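You operate a simulated robot arm through the tools that you are given. There is no shell and no other tool. Be economical: measure what you need, move in short steps, check, and stop when the job is done.

You are at the controls of a simulated robot arm. One attempt, no reset.

JOB
Put the flanged stub labelled "P3" from the packing table top on top of the green strap roll and the flanged stub marked "P2" on the blue booklet there.
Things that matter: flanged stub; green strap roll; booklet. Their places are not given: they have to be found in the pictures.

Only the result counts: the job must be done as asked and must still hold three seconds after the hand-in. Knocking over, shifting, dropping, spilling or breaking anything else fails it.

ROBOT AND FRAMES
A 6-joint arm with a two-finger parallel gripper, fixed in place. Base frame: the origin is at the foot of the arm, x ahead of it, y to its left, z up; the work surface is at about z = 0. Units: mm, degrees, N and s.
With the tool pointing down near the work surface it reaches from about 160 to 420 mm from the base axis. Its first joint turns from -66.0 to 66.0 degrees. Payload 1.57 kg.
The tool frame sits at the grasp point between the pads (the TCP): z along the fingers, y along the line on which they close. The tips reach 30 mm beyond it. The gripper opens to 80 mm. The fingers are 17 mm wide and 12 mm thick; the gripper's body (40 by 82 mm) begins 80 mm behind the TCP.
Orientation is told as [roll, pitch, yaw] about the base's x, y, z axes, in that order, counted from this pose: with the fingers straight down and closing along the base's y, the tool's x points along the base's -x, its y along +y and its z along -z.

CONTROLS
- The arm moves only by the tool arm_command. Its argument "motion" is a list of rows, each a list of 3 entries, a list of its own where there are three numbers: the turn, a rotation vector about the base's x, y, z in units of 60 degrees (1.0 is 60 degrees), then the shift along the base's x, y, z in units of 300 mm (1.0 is 300 mm), then the finger opening in mm, from 0 to 80. In form: [[[rx, ry, rz], [tx, ty, tz], gripper], ...]. A call has 1 to 10 rows; each row is the pose to reach, as a shift and turn from the pose commanded when the call began. A call with a number of a shift or a turn outside -1 to 1 is refused whole. Each row takes 0.2 s and may step no farther than 50 mm and 8.6 degrees from the row before; otherwise, or with a gripper value out of range, the whole call is refused. Where a pose cannot be reached the arm comes as near as it can. A force on the tool above 40 N (or 10 N above the force at the start of the call, whichever is more), or a blocked arm, ends the call early, and 0.2 s more pass. The fingers move at their own pace (about 153 mm/s each) and stop on an object; they squeeze with about 24 N. The grip force told is the motor's: it shows also when the fingers shut on nothing. Time passes only in rows, and 0.2 s behind the last, so rows that repeat a pose let the fingers close. It gives the time, the measured TCP pose, the force on the tool (base axes), the opening and the grip force at its end, in the units of the frame above (readings bear some noise).
- Cameras (640 x 400 px; columns grow to the right, rows downward): "scene" is fixed at [45.8, -321.4, 432.2]; the picture's right is [0.86, -0.50, 0.00], its down [-0.24, -0.41, -0.88] and it looks along [0.44, 0.76, -0.48] (base axes); focal length 253 px, centre (320, 200). "wrist" rides on the gripper at [-32, 0, -78] in the tool frame; the picture's right is [0.00, -1.00, 0.00], its down [0.97, 0.00, -0.24] and it looks along [0.24, 0.00, 0.97] (tool axes); focal length 218 px, centre (320, 200).
- get_image(camera): a new picture of that camera. The clock stands still meanwhile.
- probe_pixels(camera, pixels): for up to 12 pixels [column, row] of the newest picture of that camera ("zoom" is the newest enlarged one), the place [x, y, z] in the base frame of the surface seen there, good to about 2 mm. The clock stands still meanwhile.
- zoom(camera, box): a new picture of the part [left, top, right, bottom] of that camera's present view, enlarged. The clock stands still meanwhile.
- hand_in(): hands the job in; it is judged then, once.

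Work in short steps. Measure before you move; look again where a grasp or a placing could have gone wrong, and mend it. You have 60 turns and 30 pictures in all, those below and enlarged ones among them. Open the gripper and draw the arm clear of the work before you hand the job in, unless the task says otherwise; then end with one line.

The tools are called as a command line: name --argument value ..., lists and objects as JSON in quotes. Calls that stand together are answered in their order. arm_command: Moves the arm, as the interface text tells. Its arguments: {"type":"object","properties":{"motion":{"type":"array","items":{"type":"array"}}},"required":["motion"]} The other tools are called the same way: get_image (camera) takes a picture; probe_pixels (camera, pixels) gives the place of the surface under pixels of a picture; zoom (camera, box) takes an enlarged picture of a part of a camera's view; hand_in () hands the job in.

At the start:

```text
clock: 0.0
eef_pos: [189.6, 129.4, 283.3]
ee_rot: [-0.1, 0.0, 0.3]
ft_force: [0.3, 0.8, 0.5]
grip_width: 80.1
finger_force: 0.0
```

scene: 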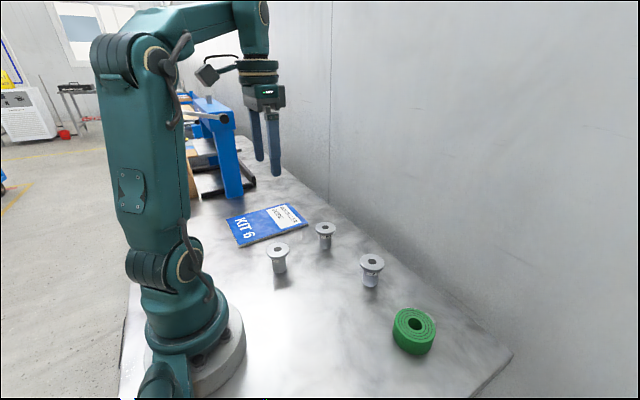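
wrist: 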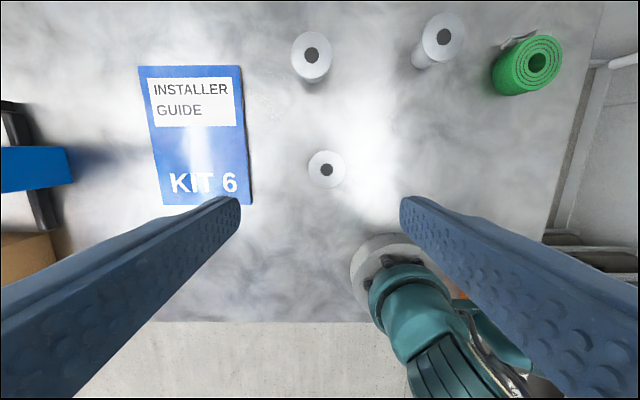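

The three stubs are near scene pixels (278,255), (325,233) and (371,268). I zoom in there to read the labels.

zoom --camera "scene" --box '[250, 210, 410, 310]'

probe_pixels --camera "scene" --pixels '[[271, 250], [319, 229], [365, 264], [278, 266], [325, 245], [370, 282], [402, 318], [427, 322], [412, 335], [414, 313], [265, 223]]'

probe_pixels --camera "wrist" --pixels '[[318, 160], [300, 50], [430, 35], [520, 65], [537, 47], [555, 65], [145, 72], [236, 70], [245, 200], [165, 200], [195, 140], [515, 42]]'

```text
4.00 times, centred on (330, 260) of scene
```

zoom: 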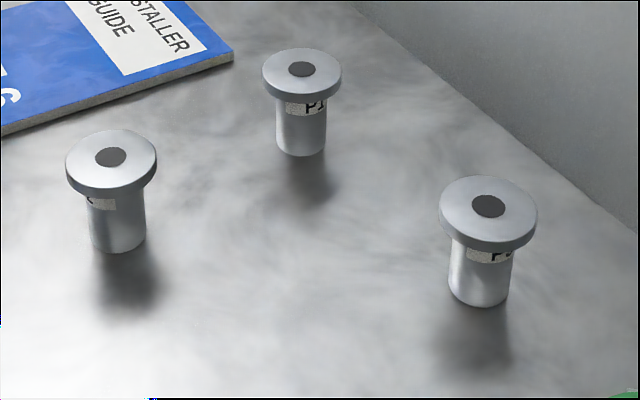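

```text
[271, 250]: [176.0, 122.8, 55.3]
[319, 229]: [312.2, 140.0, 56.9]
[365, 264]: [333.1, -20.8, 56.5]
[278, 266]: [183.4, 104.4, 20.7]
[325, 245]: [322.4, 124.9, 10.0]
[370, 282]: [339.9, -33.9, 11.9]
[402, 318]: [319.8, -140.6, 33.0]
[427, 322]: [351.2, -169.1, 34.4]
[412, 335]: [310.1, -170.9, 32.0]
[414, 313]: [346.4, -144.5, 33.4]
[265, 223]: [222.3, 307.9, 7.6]
```

```text
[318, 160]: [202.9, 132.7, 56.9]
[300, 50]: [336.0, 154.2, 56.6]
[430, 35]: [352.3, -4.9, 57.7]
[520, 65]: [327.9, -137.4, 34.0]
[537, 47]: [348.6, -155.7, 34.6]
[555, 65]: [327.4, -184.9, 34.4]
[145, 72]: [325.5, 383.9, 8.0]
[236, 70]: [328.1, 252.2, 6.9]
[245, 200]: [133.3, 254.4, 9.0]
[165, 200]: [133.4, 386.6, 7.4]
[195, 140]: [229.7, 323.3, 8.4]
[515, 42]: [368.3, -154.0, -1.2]
```

The middle stub reads "P1", the right one "P?" and the left one's label is mostly turned away. I zoom in tighter on the left and right stubs.

zoom --camera "scene" --box '[354, 250, 394, 290]'

zoom --camera "scene" --box '[258, 238, 298, 278]'

zoom --camera "wrist" --box '[280, 0, 600, 200]'

```text
10.00 times, centred on (374, 270) of scene
```

zoom: 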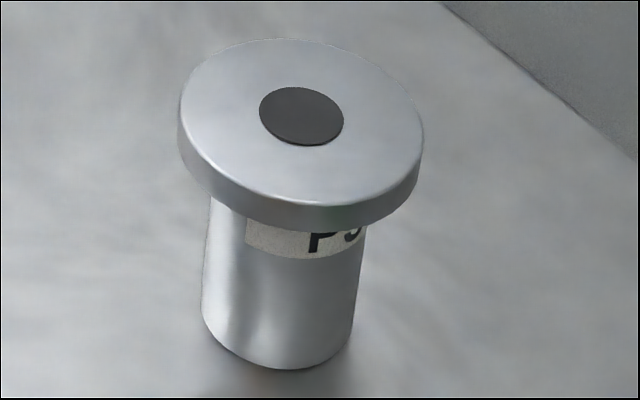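

```text
10.00 times, centred on (278, 258) of scene
```

zoom: 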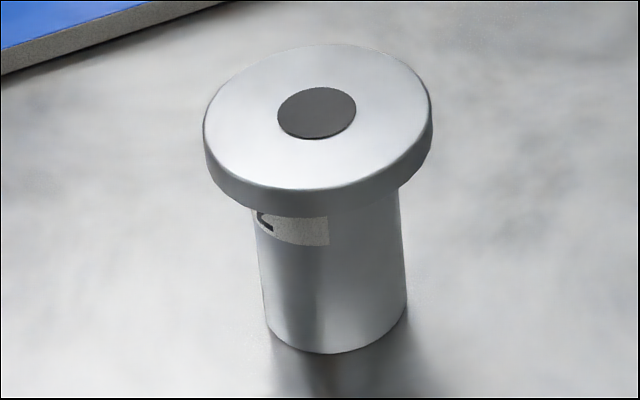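

```text
2.00 times, centred on (440, 100) of wrist
```

zoom: 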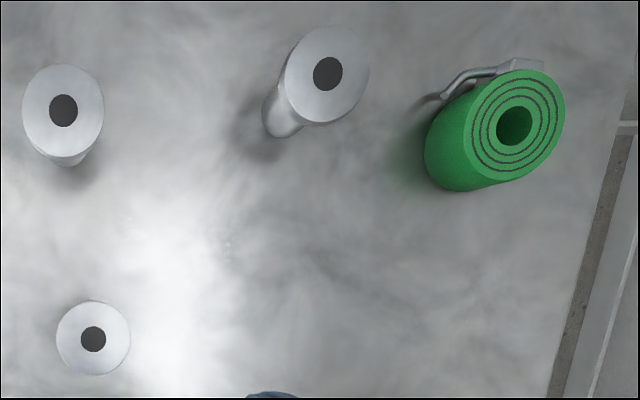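

The right stub's last digit ends in a "3"-style curve and the left one's in a "2"-style foot. With the middle one being P1, that makes the right one P3, centred near (350,-20), and the left one P2, near (191,121). I measure the roll, the blue frame and the wall, and move above P3.

probe_pixels --camera "wrist" --pixels '[[60, 165], [40, 200], [20, 110], [60, 260], [100, 150]]'

arm_command --motion '[[[0, 0, 0], [0.09, -0.083, -0.04], 80], [[0, 0, 0], [0.18, -0.167, -0.08], 80], [[0, 0, 0], [0.27, -0.25, -0.12], 80], [[0, 0, 0], [0.36, -0.333, -0.16], 80], [[0, 0, 0], [0.45, -0.417, -0.2], 80], [[0, 0, 0], [0.535, -0.5, -0.24], 80], [[0, 0, 0], [0.535, -0.5, -0.277], 80]]'

get_image --camera "wrist"

```text
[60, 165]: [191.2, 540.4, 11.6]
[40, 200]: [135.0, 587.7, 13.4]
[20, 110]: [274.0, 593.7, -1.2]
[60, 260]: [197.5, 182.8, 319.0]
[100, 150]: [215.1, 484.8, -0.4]
```

```text
clock: 1.6
eef_pos: [349.3, -24.4, 199.0]
ee_rot: [0.0, 0.0, 0.2]
ft_force: [-0.2, 0.4, 0.1]
grip_width: 79.8
finger_force: 0.1
```

```text
23 pictures are left
```

wrist: 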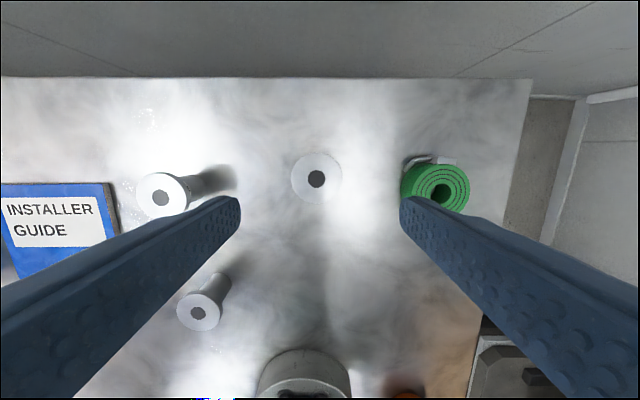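

P3's flange is at about (316,179) in the wrist view. I probe its rim and the roll's rim to get exact centres.

probe_pixels --camera "wrist" --pixels '[[294, 179], [339, 179], [316, 157], [316, 201], [316, 179], [441, 194], [465, 188], [420, 190], [441, 169], [441, 207], [445, 157], [410, 160]]'

zoom --camera "wrist" --box '[280, 120, 500, 240]'

```text
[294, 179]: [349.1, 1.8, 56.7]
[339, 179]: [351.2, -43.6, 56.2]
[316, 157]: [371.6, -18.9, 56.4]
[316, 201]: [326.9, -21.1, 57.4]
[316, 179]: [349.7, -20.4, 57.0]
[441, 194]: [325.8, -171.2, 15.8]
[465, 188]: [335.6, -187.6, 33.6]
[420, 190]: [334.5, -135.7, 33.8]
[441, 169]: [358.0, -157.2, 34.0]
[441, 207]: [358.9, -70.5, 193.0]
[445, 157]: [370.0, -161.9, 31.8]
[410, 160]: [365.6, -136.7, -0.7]
```

```text
2.91 times, centred on (390, 180) of wrist
```

zoom: 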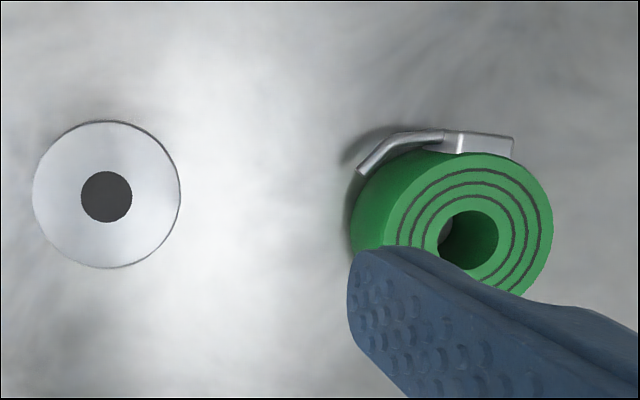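

P3's centre is (349.7,-20.5) with its top at z 57, and the roll's centre is about (329,-162) with its top at z 34. The TCP is about 4 mm off in y, so I correct that and go down with the fingers open, to check before closing.

arm_command --motion '[[[0, 0, 0], [0.001, 0.013, -0.12], 80], [[0, 0, 0], [0.001, 0.013, -0.24], 80], [[0, 0, 0], [0.001, 0.013, -0.34], 80], [[0, 0, 0], [0.001, 0.013, -0.42], 80], [[0, 0, 0], [0.001, 0.013, -0.487], 80], [[0, 0, 0], [0.001, 0.013, -0.487], 80]]'

```text
clock: 3.0
eef_pos: [349.0, -17.0, 52.1]
ee_rot: [0.1, -0.1, 0.2]
ft_force: [-0.3, 0.3, -0.4]
grip_width: 79.8
finger_force: 0.0
```

The y reading is now -17.0, so the earlier offset was lag. I shift back 3.5 mm and close on the flange.

arm_command --motion '[[[0, 0, 0], [0.001, -0.012, 0], 80], [[0, 0, 0], [0.001, -0.012, 0], 80], [[0, 0, 0], [0.001, -0.012, 0], 48], [[0, 0, 0], [0.001, -0.012, 0], 44], [[0, 0, 0], [0.001, -0.012, 0], 44]]'

```text
clock: 4.2
eef_pos: [350.0, -21.1, 53.1]
ee_rot: [0.0, -0.1, 0.2]
ft_force: [0.4, 1.1, -0.2]
grip_width: 51.7
finger_force: 23.7
```

The fingers stopped at 51.7 mm with a 24 N grip, so the flange is held. I lift it and look at the label from the scene camera.

arm_command --motion '[[[0, 0, 0], [0, 0, 0.05], 40], [[0, 0, 0], [0, 0, 0.13], 40], [[0, 0, 0], [0, 0, 0.23], 40], [[0, 0, 0], [0, 0, 0.33], 40], [[0, 0, 0], [0, 0, 0.33], 40]]'

zoom --camera "scene" --box '[320, 180, 420, 260]'

```text
clock: 5.4
eef_pos: [350.9, -21.0, 151.1]
ee_rot: [0.0, -0.2, 0.2]
ft_force: [0.4, -0.7, -2.0]
grip_width: 51.4
finger_force: 23.6
```

```text
5.00 times, centred on (370, 220) of scene
```

zoom: 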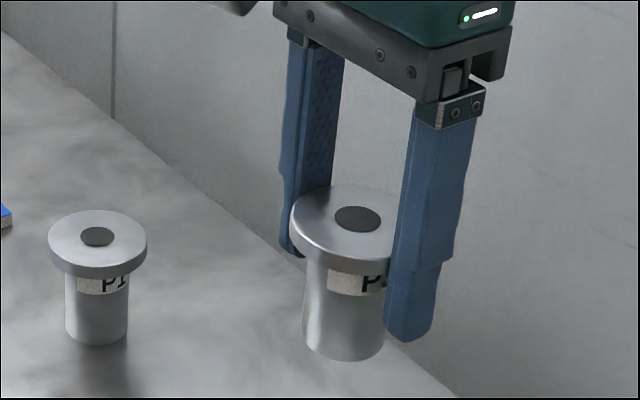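

P3's digit is hidden by the finger here, so I confirm from the other stub by zooming hard on its visible label fragment, and on P1 for comparison.

zoom --camera "scene" --box '[270, 252, 286, 262]'

```text
16.00 times, centred on (278, 257) of scene
```

zoom: 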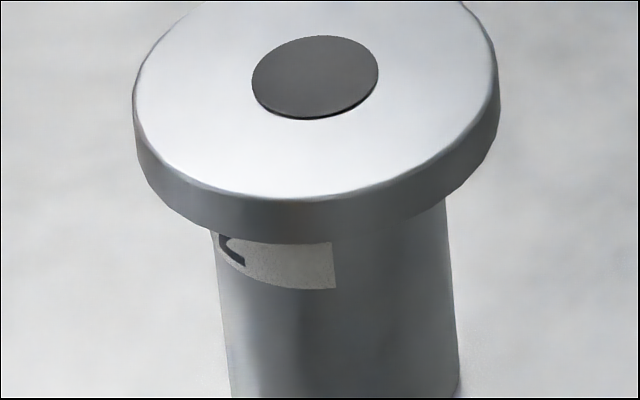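

The fragment is a diagonal meeting a flat foot, so the left stub is P2 and I'm holding P3. I carry P3 over the roll at (329,-162), staying high.

arm_command --motion '[[[0, 0, 0], [-0.012, -0.08, 0], 40], [[0, 0, 0], [-0.03, -0.2, 0], 40], [[0, 0, 0], [-0.05, -0.32, 0], 40], [[0, 0, 0], [-0.065, -0.42, 0], 40], [[0, 0, 0], [-0.072, -0.47, 0], 40], [[0, 0, 0], [-0.072, -0.47, 0], 40], [[0, 0, 0], [-0.072, -0.47, 0], 40]]'

get_image --camera "scene"

zoom --camera "wrist" --box '[220, 80, 420, 260]'

```text
clock: 7.0
eef_pos: [329.5, -162.8, 153.8]
ee_rot: [0.1, -0.1, 0.2]
ft_force: [0.2, 0.6, -2.8]
grip_width: 51.5
finger_force: 23.9
```

```text
19 pictures are left
```

scene: 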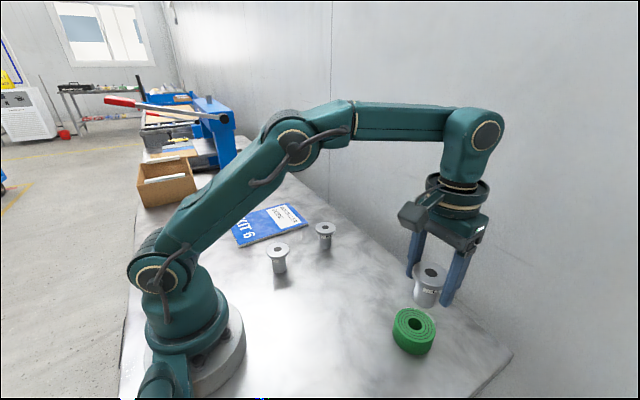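

```text
2.22 times, centred on (320, 170) of wrist
```

zoom: 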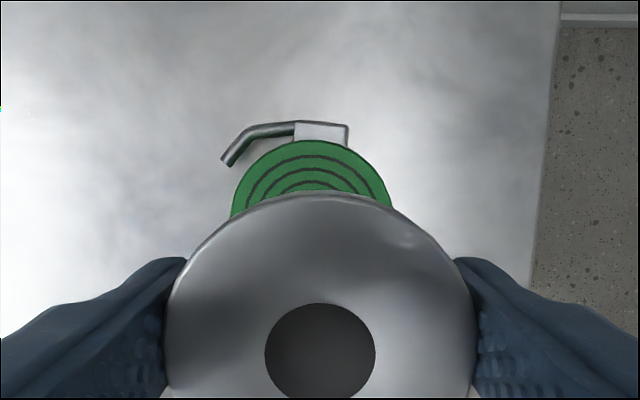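

The stub hangs straight over the roll. In the wrist zoom the roll's edges at 231 and 391 suggest its centre is slightly toward +y, so I probe the rim to pin it down.

probe_pixels --camera "scene" --pixels '[[396, 323], [433, 325], [415, 311], [413, 338], [400, 315], [430, 318], [400, 332], [428, 334], [408, 324], [421, 324], [414, 319], [414, 330]]'

zoom --camera "scene" --box '[382, 300, 446, 360]'

```text
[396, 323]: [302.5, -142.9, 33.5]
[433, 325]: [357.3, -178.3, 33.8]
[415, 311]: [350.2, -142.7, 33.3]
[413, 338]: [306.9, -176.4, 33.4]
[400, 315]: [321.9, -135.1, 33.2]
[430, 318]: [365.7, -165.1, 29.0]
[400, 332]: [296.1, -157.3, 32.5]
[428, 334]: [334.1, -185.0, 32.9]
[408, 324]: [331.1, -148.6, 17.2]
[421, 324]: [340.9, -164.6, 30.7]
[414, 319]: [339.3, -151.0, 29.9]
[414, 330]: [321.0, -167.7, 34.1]
```

```text
6.67 times, centred on (414, 330) of scene
```

zoom: 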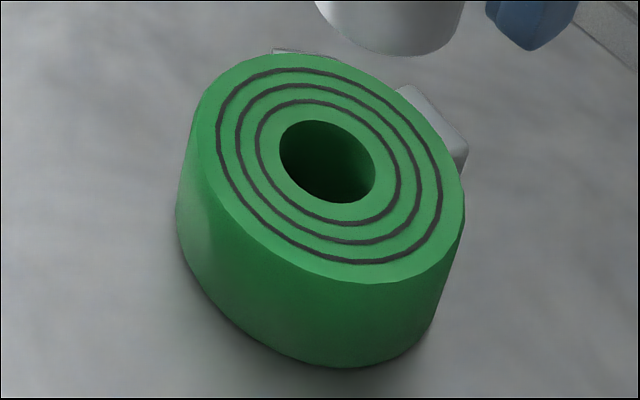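

The roll's hole centre works out to (328.5,-160). I shift +2 mm in y and lower to just above the top at z 34, which needs about 65 mm of descent. I stop 2 mm short.

arm_command --motion '[[[0, 0, 0], [-0.003, 0.008, -0.06], 40], [[0, 0, 0], [-0.003, 0.008, -0.13], 40], [[0, 0, 0], [-0.003, 0.008, -0.18], 40], [[0, 0, 0], [-0.003, 0.008, -0.205], 40], [[0, 0, 0], [-0.003, 0.008, -0.21], 40], [[0, 0, 0], [-0.003, 0.008, -0.21], 40]]'

zoom --camera "scene" --box '[374, 270, 454, 360]'

```text
clock: 8.4
eef_pos: [328.2, -160.2, 90.2]
ee_rot: [0.0, -0.2, 0.3]
ft_force: [0.1, 0.1, -2.3]
grip_width: 51.8
finger_force: 24.0
```

```text
4.44 times, centred on (414, 315) of scene
```

zoom: 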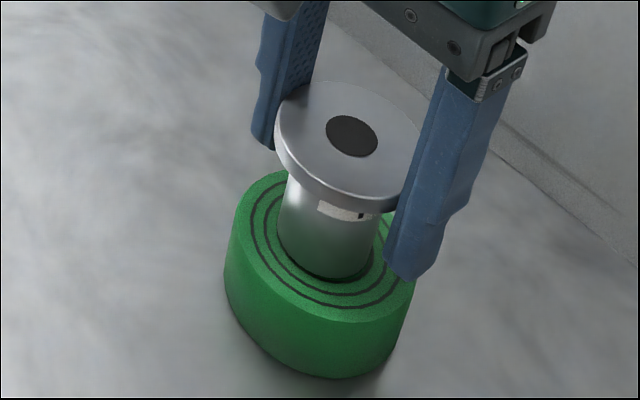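

The stub is centred just above the roll. I lower in millimetre steps until contact shows in the force.

arm_command --motion '[[[0, 0, 0], [0, 0, -0.003], 40], [[0, 0, 0], [0, 0, -0.006], 40], [[0, 0, 0], [0, 0, -0.009], 40], [[0, 0, 0], [0, 0, -0.009], 40]]'

```text
clock: 9.4
eef_pos: [329.5, -160.1, 87.8]
ee_rot: [0.1, 0.0, 0.2]
ft_force: [0.0, 3.1, 4.8]
grip_width: 51.5
finger_force: 23.8
```

The vertical force went from -2.3 to +4.8 N, so P3 is resting on the roll. I open, wait, and rise straight up.

arm_command --motion '[[[0, 0, 0], [0, 0, 0], 56], [[0, 0, 0], [0, 0, 0], 80], [[0, 0, 0], [0, 0, 0], 80], [[0, 0, 0], [0, 0, 0.08], 80], [[0, 0, 0], [0, 0, 0.2], 80], [[0, 0, 0], [0, 0, 0.33], 80], [[0, 0, 0], [0, 0, 0.46], 80]]'

zoom --camera "scene" --box '[350, 260, 470, 360]'

```text
clock: 11.0
eef_pos: [319.1, -158.7, 221.3]
ee_rot: [0.0, 0.0, 0.1]
ft_force: [0.0, 0.3, 0.0]
grip_width: 80.2
finger_force: 0.0
out of reach, approached as far as the arm can: row 7
```

```text
4.00 times, centred on (410, 310) of scene
```

zoom: 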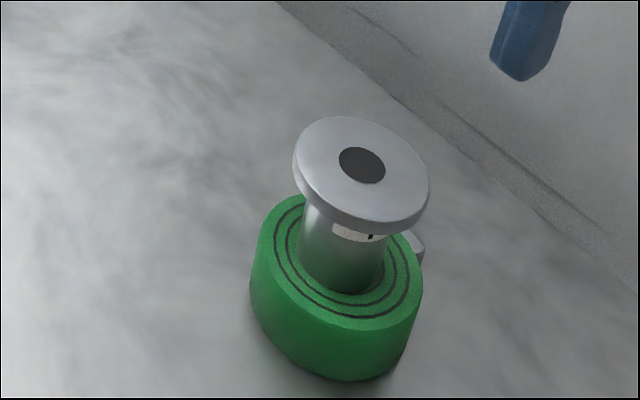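

P3 stands upright and centred on the roll. I now move to above P2 at about (191,121), staying high.

arm_command --motion '[[[0, 0, 0], [-0.055, 0.1, -0.03], 80], [[0, 0, 0], [-0.11, 0.22, -0.05], 80], [[0, 0, 0], [-0.165, 0.34, -0.07], 80], [[0, 0, 0], [-0.22, 0.46, -0.07], 80], [[0, 0, 0], [-0.275, 0.58, -0.07], 80], [[0, 0, 0], [-0.33, 0.7, -0.07], 80], [[0, 0, 0], [-0.385, 0.82, -0.07], 80], [[0, 0, 0], [-0.44, 0.933, -0.07], 80], [[0, 0, 0], [-0.44, 0.933, -0.07], 80], [[0, 0, 0], [-0.44, 0.933, -0.07], 80]]'

get_image --camera "wrist"

```text
clock: 13.2
eef_pos: [188.8, 124.3, 198.8]
ee_rot: [0.2, 0.0, 0.0]
ft_force: [0.1, -0.2, -1.2]
grip_width: 80.0
finger_force: 0.0
```

```text
14 pictures are left
```

wrist: 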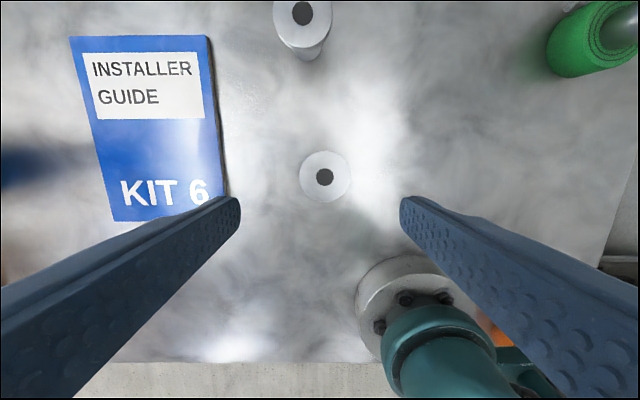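

P2's flange shows at (325,177). I probe its rim and the booklet's corners.

probe_pixels --camera "wrist" --pixels '[[303, 177], [347, 177], [325, 155], [325, 199], [325, 177], [76, 42], [204, 40], [220, 190], [118, 215], [160, 150]]'

```text
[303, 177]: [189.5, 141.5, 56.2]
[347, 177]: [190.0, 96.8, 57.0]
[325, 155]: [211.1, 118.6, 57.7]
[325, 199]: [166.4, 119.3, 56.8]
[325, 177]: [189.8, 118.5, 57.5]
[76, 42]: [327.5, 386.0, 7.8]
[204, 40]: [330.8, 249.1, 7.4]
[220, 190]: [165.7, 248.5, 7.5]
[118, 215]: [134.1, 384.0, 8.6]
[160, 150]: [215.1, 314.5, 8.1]
```

P2's centre is (189.5,119). I shift -5 mm in y and descend to z 53 with the fingers open.

arm_command --motion '[[[0, 0, 0], [0.002, -0.017, -0.1], 80], [[0, 0, 0], [0.002, -0.017, -0.22], 80], [[0, 0, 0], [0.002, -0.017, -0.33], 80], [[0, 0, 0], [0.002, -0.017, -0.42], 80], [[0, 0, 0], [0.002, -0.017, -0.486], 80], [[0, 0, 0], [0.002, -0.017, -0.486], 80], [[0, 0, 0], [0.002, -0.017, -0.486], 80]]'

```text
clock: 14.8
eef_pos: [188.0, 118.4, 51.7]
ee_rot: [0.1, -0.1, 0.2]
ft_force: [0.1, 0.0, 0.5]
grip_width: 80.1
finger_force: 0.2
```

The TCP is at (188,118.4,51.7), well around the flange. I shift 1 mm and close, then lift if it holds.

arm_command --motion '[[[0, 0, 0], [0.004, 0.002, 0.003], 80], [[0, 0, 0], [0.004, 0.002, 0.003], 54], [[0, 0, 0], [0.004, 0.002, 0.003], 42], [[0, 0, 0], [0.004, 0.002, 0.003], 40], [[0, 0, 0], [0.004, 0.002, 0.003], 40]]'

```text
clock: 16.0
eef_pos: [190.2, 119.2, 52.3]
ee_rot: [0.1, -0.1, 0.2]
ft_force: [1.2, 0.7, 2.6]
grip_width: 51.5
finger_force: 24.0
```

P2 is held at 51.5 mm with 24 N. I lift 60 mm and carry it towards (218,300), a spot well inside the booklet and in reach.

arm_command --motion '[[[0, 0, 0], [0, 0, 0.05], 40], [[0, 0, 0], [0, 0, 0.13], 40], [[0, 0, 0], [0, 0, 0.2], 40], [[0, 0, 0], [0.015, 0.1, 0.2], 40], [[0, 0, 0], [0.035, 0.22, 0.2], 40], [[0, 0, 0], [0.055, 0.34, 0.2], 40], [[0, 0, 0], [0.075, 0.46, 0.2], 40], [[0, 0, 0], [0.09, 0.56, 0.2], 40], [[0, 0, 0], [0.093, 0.603, 0.2], 40], [[0, 0, 0], [0.093, 0.603, 0.2], 40]]'

get_image --camera "scene"

```text
clock: 18.2
eef_pos: [220.9, 300.6, 114.7]
ee_rot: [0.0, 0.0, 0.0]
ft_force: [0.4, 0.0, -2.8]
grip_width: 51.8
finger_force: 23.7
```

```text
13 pictures are left
```

scene: 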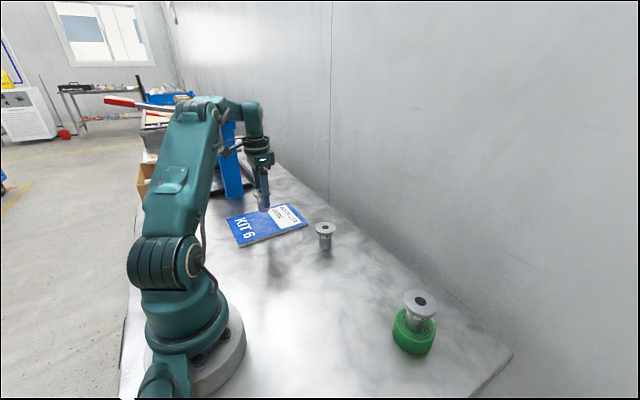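

The arm is over the booklet at (221,300,115). Contact is expected near TCP z 60.5, so I descend to about 63 and look.

arm_command --motion '[[[0, 0, 0], [0, 0, -0.06], 40], [[0, 0, 0], [0, 0, -0.12], 40], [[0, 0, 0], [0, 0, -0.155], 40], [[0, 0, 0], [0, 0, -0.17], 40], [[0, 0, 0], [0, 0, -0.17], 40]]'

zoom --camera "scene" --box '[215, 165, 325, 255]'

```text
clock: 19.4
eef_pos: [218.3, 298.8, 62.8]
ee_rot: [0.0, -0.1, 0.1]
ft_force: [-0.1, 0.6, -3.4]
grip_width: 51.5
finger_force: 24.0
```

```text
4.44 times, centred on (270, 210) of scene
```

zoom: 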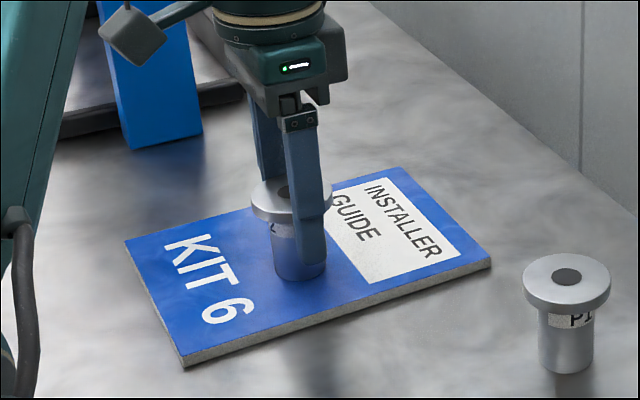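

P2 hangs just above the booklet, well inside its edges. I lower by millimetres until contact.

arm_command --motion '[[[0, 0, 0], [0, 0, -0.003], 40], [[0, 0, 0], [0, 0, -0.006], 40], [[0, 0, 0], [0, 0, -0.008], 40], [[0, 0, 0], [0, 0, -0.008], 40]]'

```text
clock: 20.4
eef_pos: [218.4, 299.3, 62.4]
ee_rot: [0.2, -0.1, 0.2]
ft_force: [-3.6, -7.8, 22.6]
grip_width: 51.7
finger_force: 24.6
```

Contact is firm at 22.6 N. I ease back 1.5 mm to relieve the preload and check the reading before opening.

arm_command --motion '[[[0, 0, 0], [0, 0, 0.004], 40], [[0, 0, 0], [0, 0, 0.005], 40], [[0, 0, 0], [0, 0, 0.005], 40]]'

```text
clock: 21.2
eef_pos: [218.5, 301.2, 62.1]
ee_rot: [0.2, -0.1, 0.1]
ft_force: [3.5, -1.9, 9.7]
grip_width: 51.6
finger_force: 24.4
```

The load is down to about 10 N and the stub is still in contact. I open, wait, then rise straight up.

arm_command --motion '[[[0, 0, 0], [0, 0, 0.002], 56], [[0, 0, 0], [0, 0, 0.002], 80], [[0, 0, 0], [0, 0, 0.002], 80], [[0, 0, 0], [0, 0, 0.07], 80], [[0, 0, 0], [0, 0, 0.17], 80], [[0, 0, 0], [0, 0, 0.28], 80], [[0, 0, 0], [0, 0, 0.28], 80]]'

zoom --camera "scene" --box '[215, 165, 325, 255]'

```text
clock: 22.8
eef_pos: [217.8, 299.3, 143.1]
ee_rot: [0.1, -0.1, 0.2]
ft_force: [0.8, -0.7, -0.2]
grip_width: 80.2
finger_force: 0.1
```

```text
4.44 times, centred on (270, 210) of scene
```

zoom: 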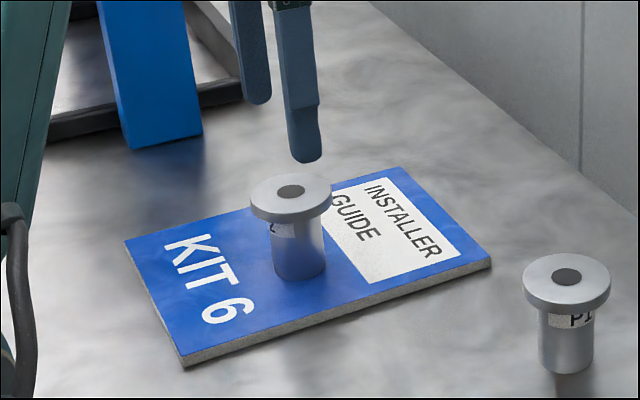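

P2 (foot of the "2" visible) stands upright on the booklet, which hasn't moved. I draw the arm up and back, then take a final look.

arm_command --motion '[[[0, 0, 0], [0, -0.05, 0.12], 80], [[0, 0, 0], [-0.02, -0.15, 0.2], 80], [[0, 0, 0], [-0.04, -0.27, 0.26], 80], [[0, 0, 0], [-0.06, -0.39, 0.32], 80], [[0, 0, 0], [-0.08, -0.5, 0.36], 80], [[0, 0, 0], [-0.08, -0.5, 0.36], 80]]'

get_image --camera "scene"

```text
clock: 24.2
eef_pos: [194.9, 149.1, 253.6]
ee_rot: [0.1, -0.1, 0.2]
ft_force: [0.8, 0.5, -0.3]
grip_width: 80.2
finger_force: 0.0
```

```text
10 pictures are left
```

scene: 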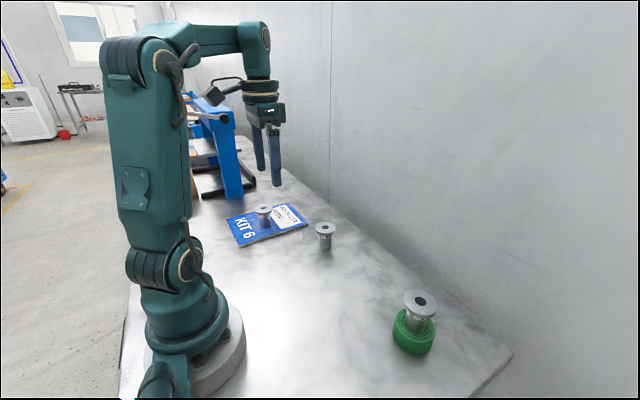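

Both stubs stand in place, P1 is untouched and the arm is clear, so I hand in.

hand_in

```text
The job is handed in.
```

P3 is standing on the green strap roll and P2 on the blue booklet; nothing else moved, and the job is handed in.
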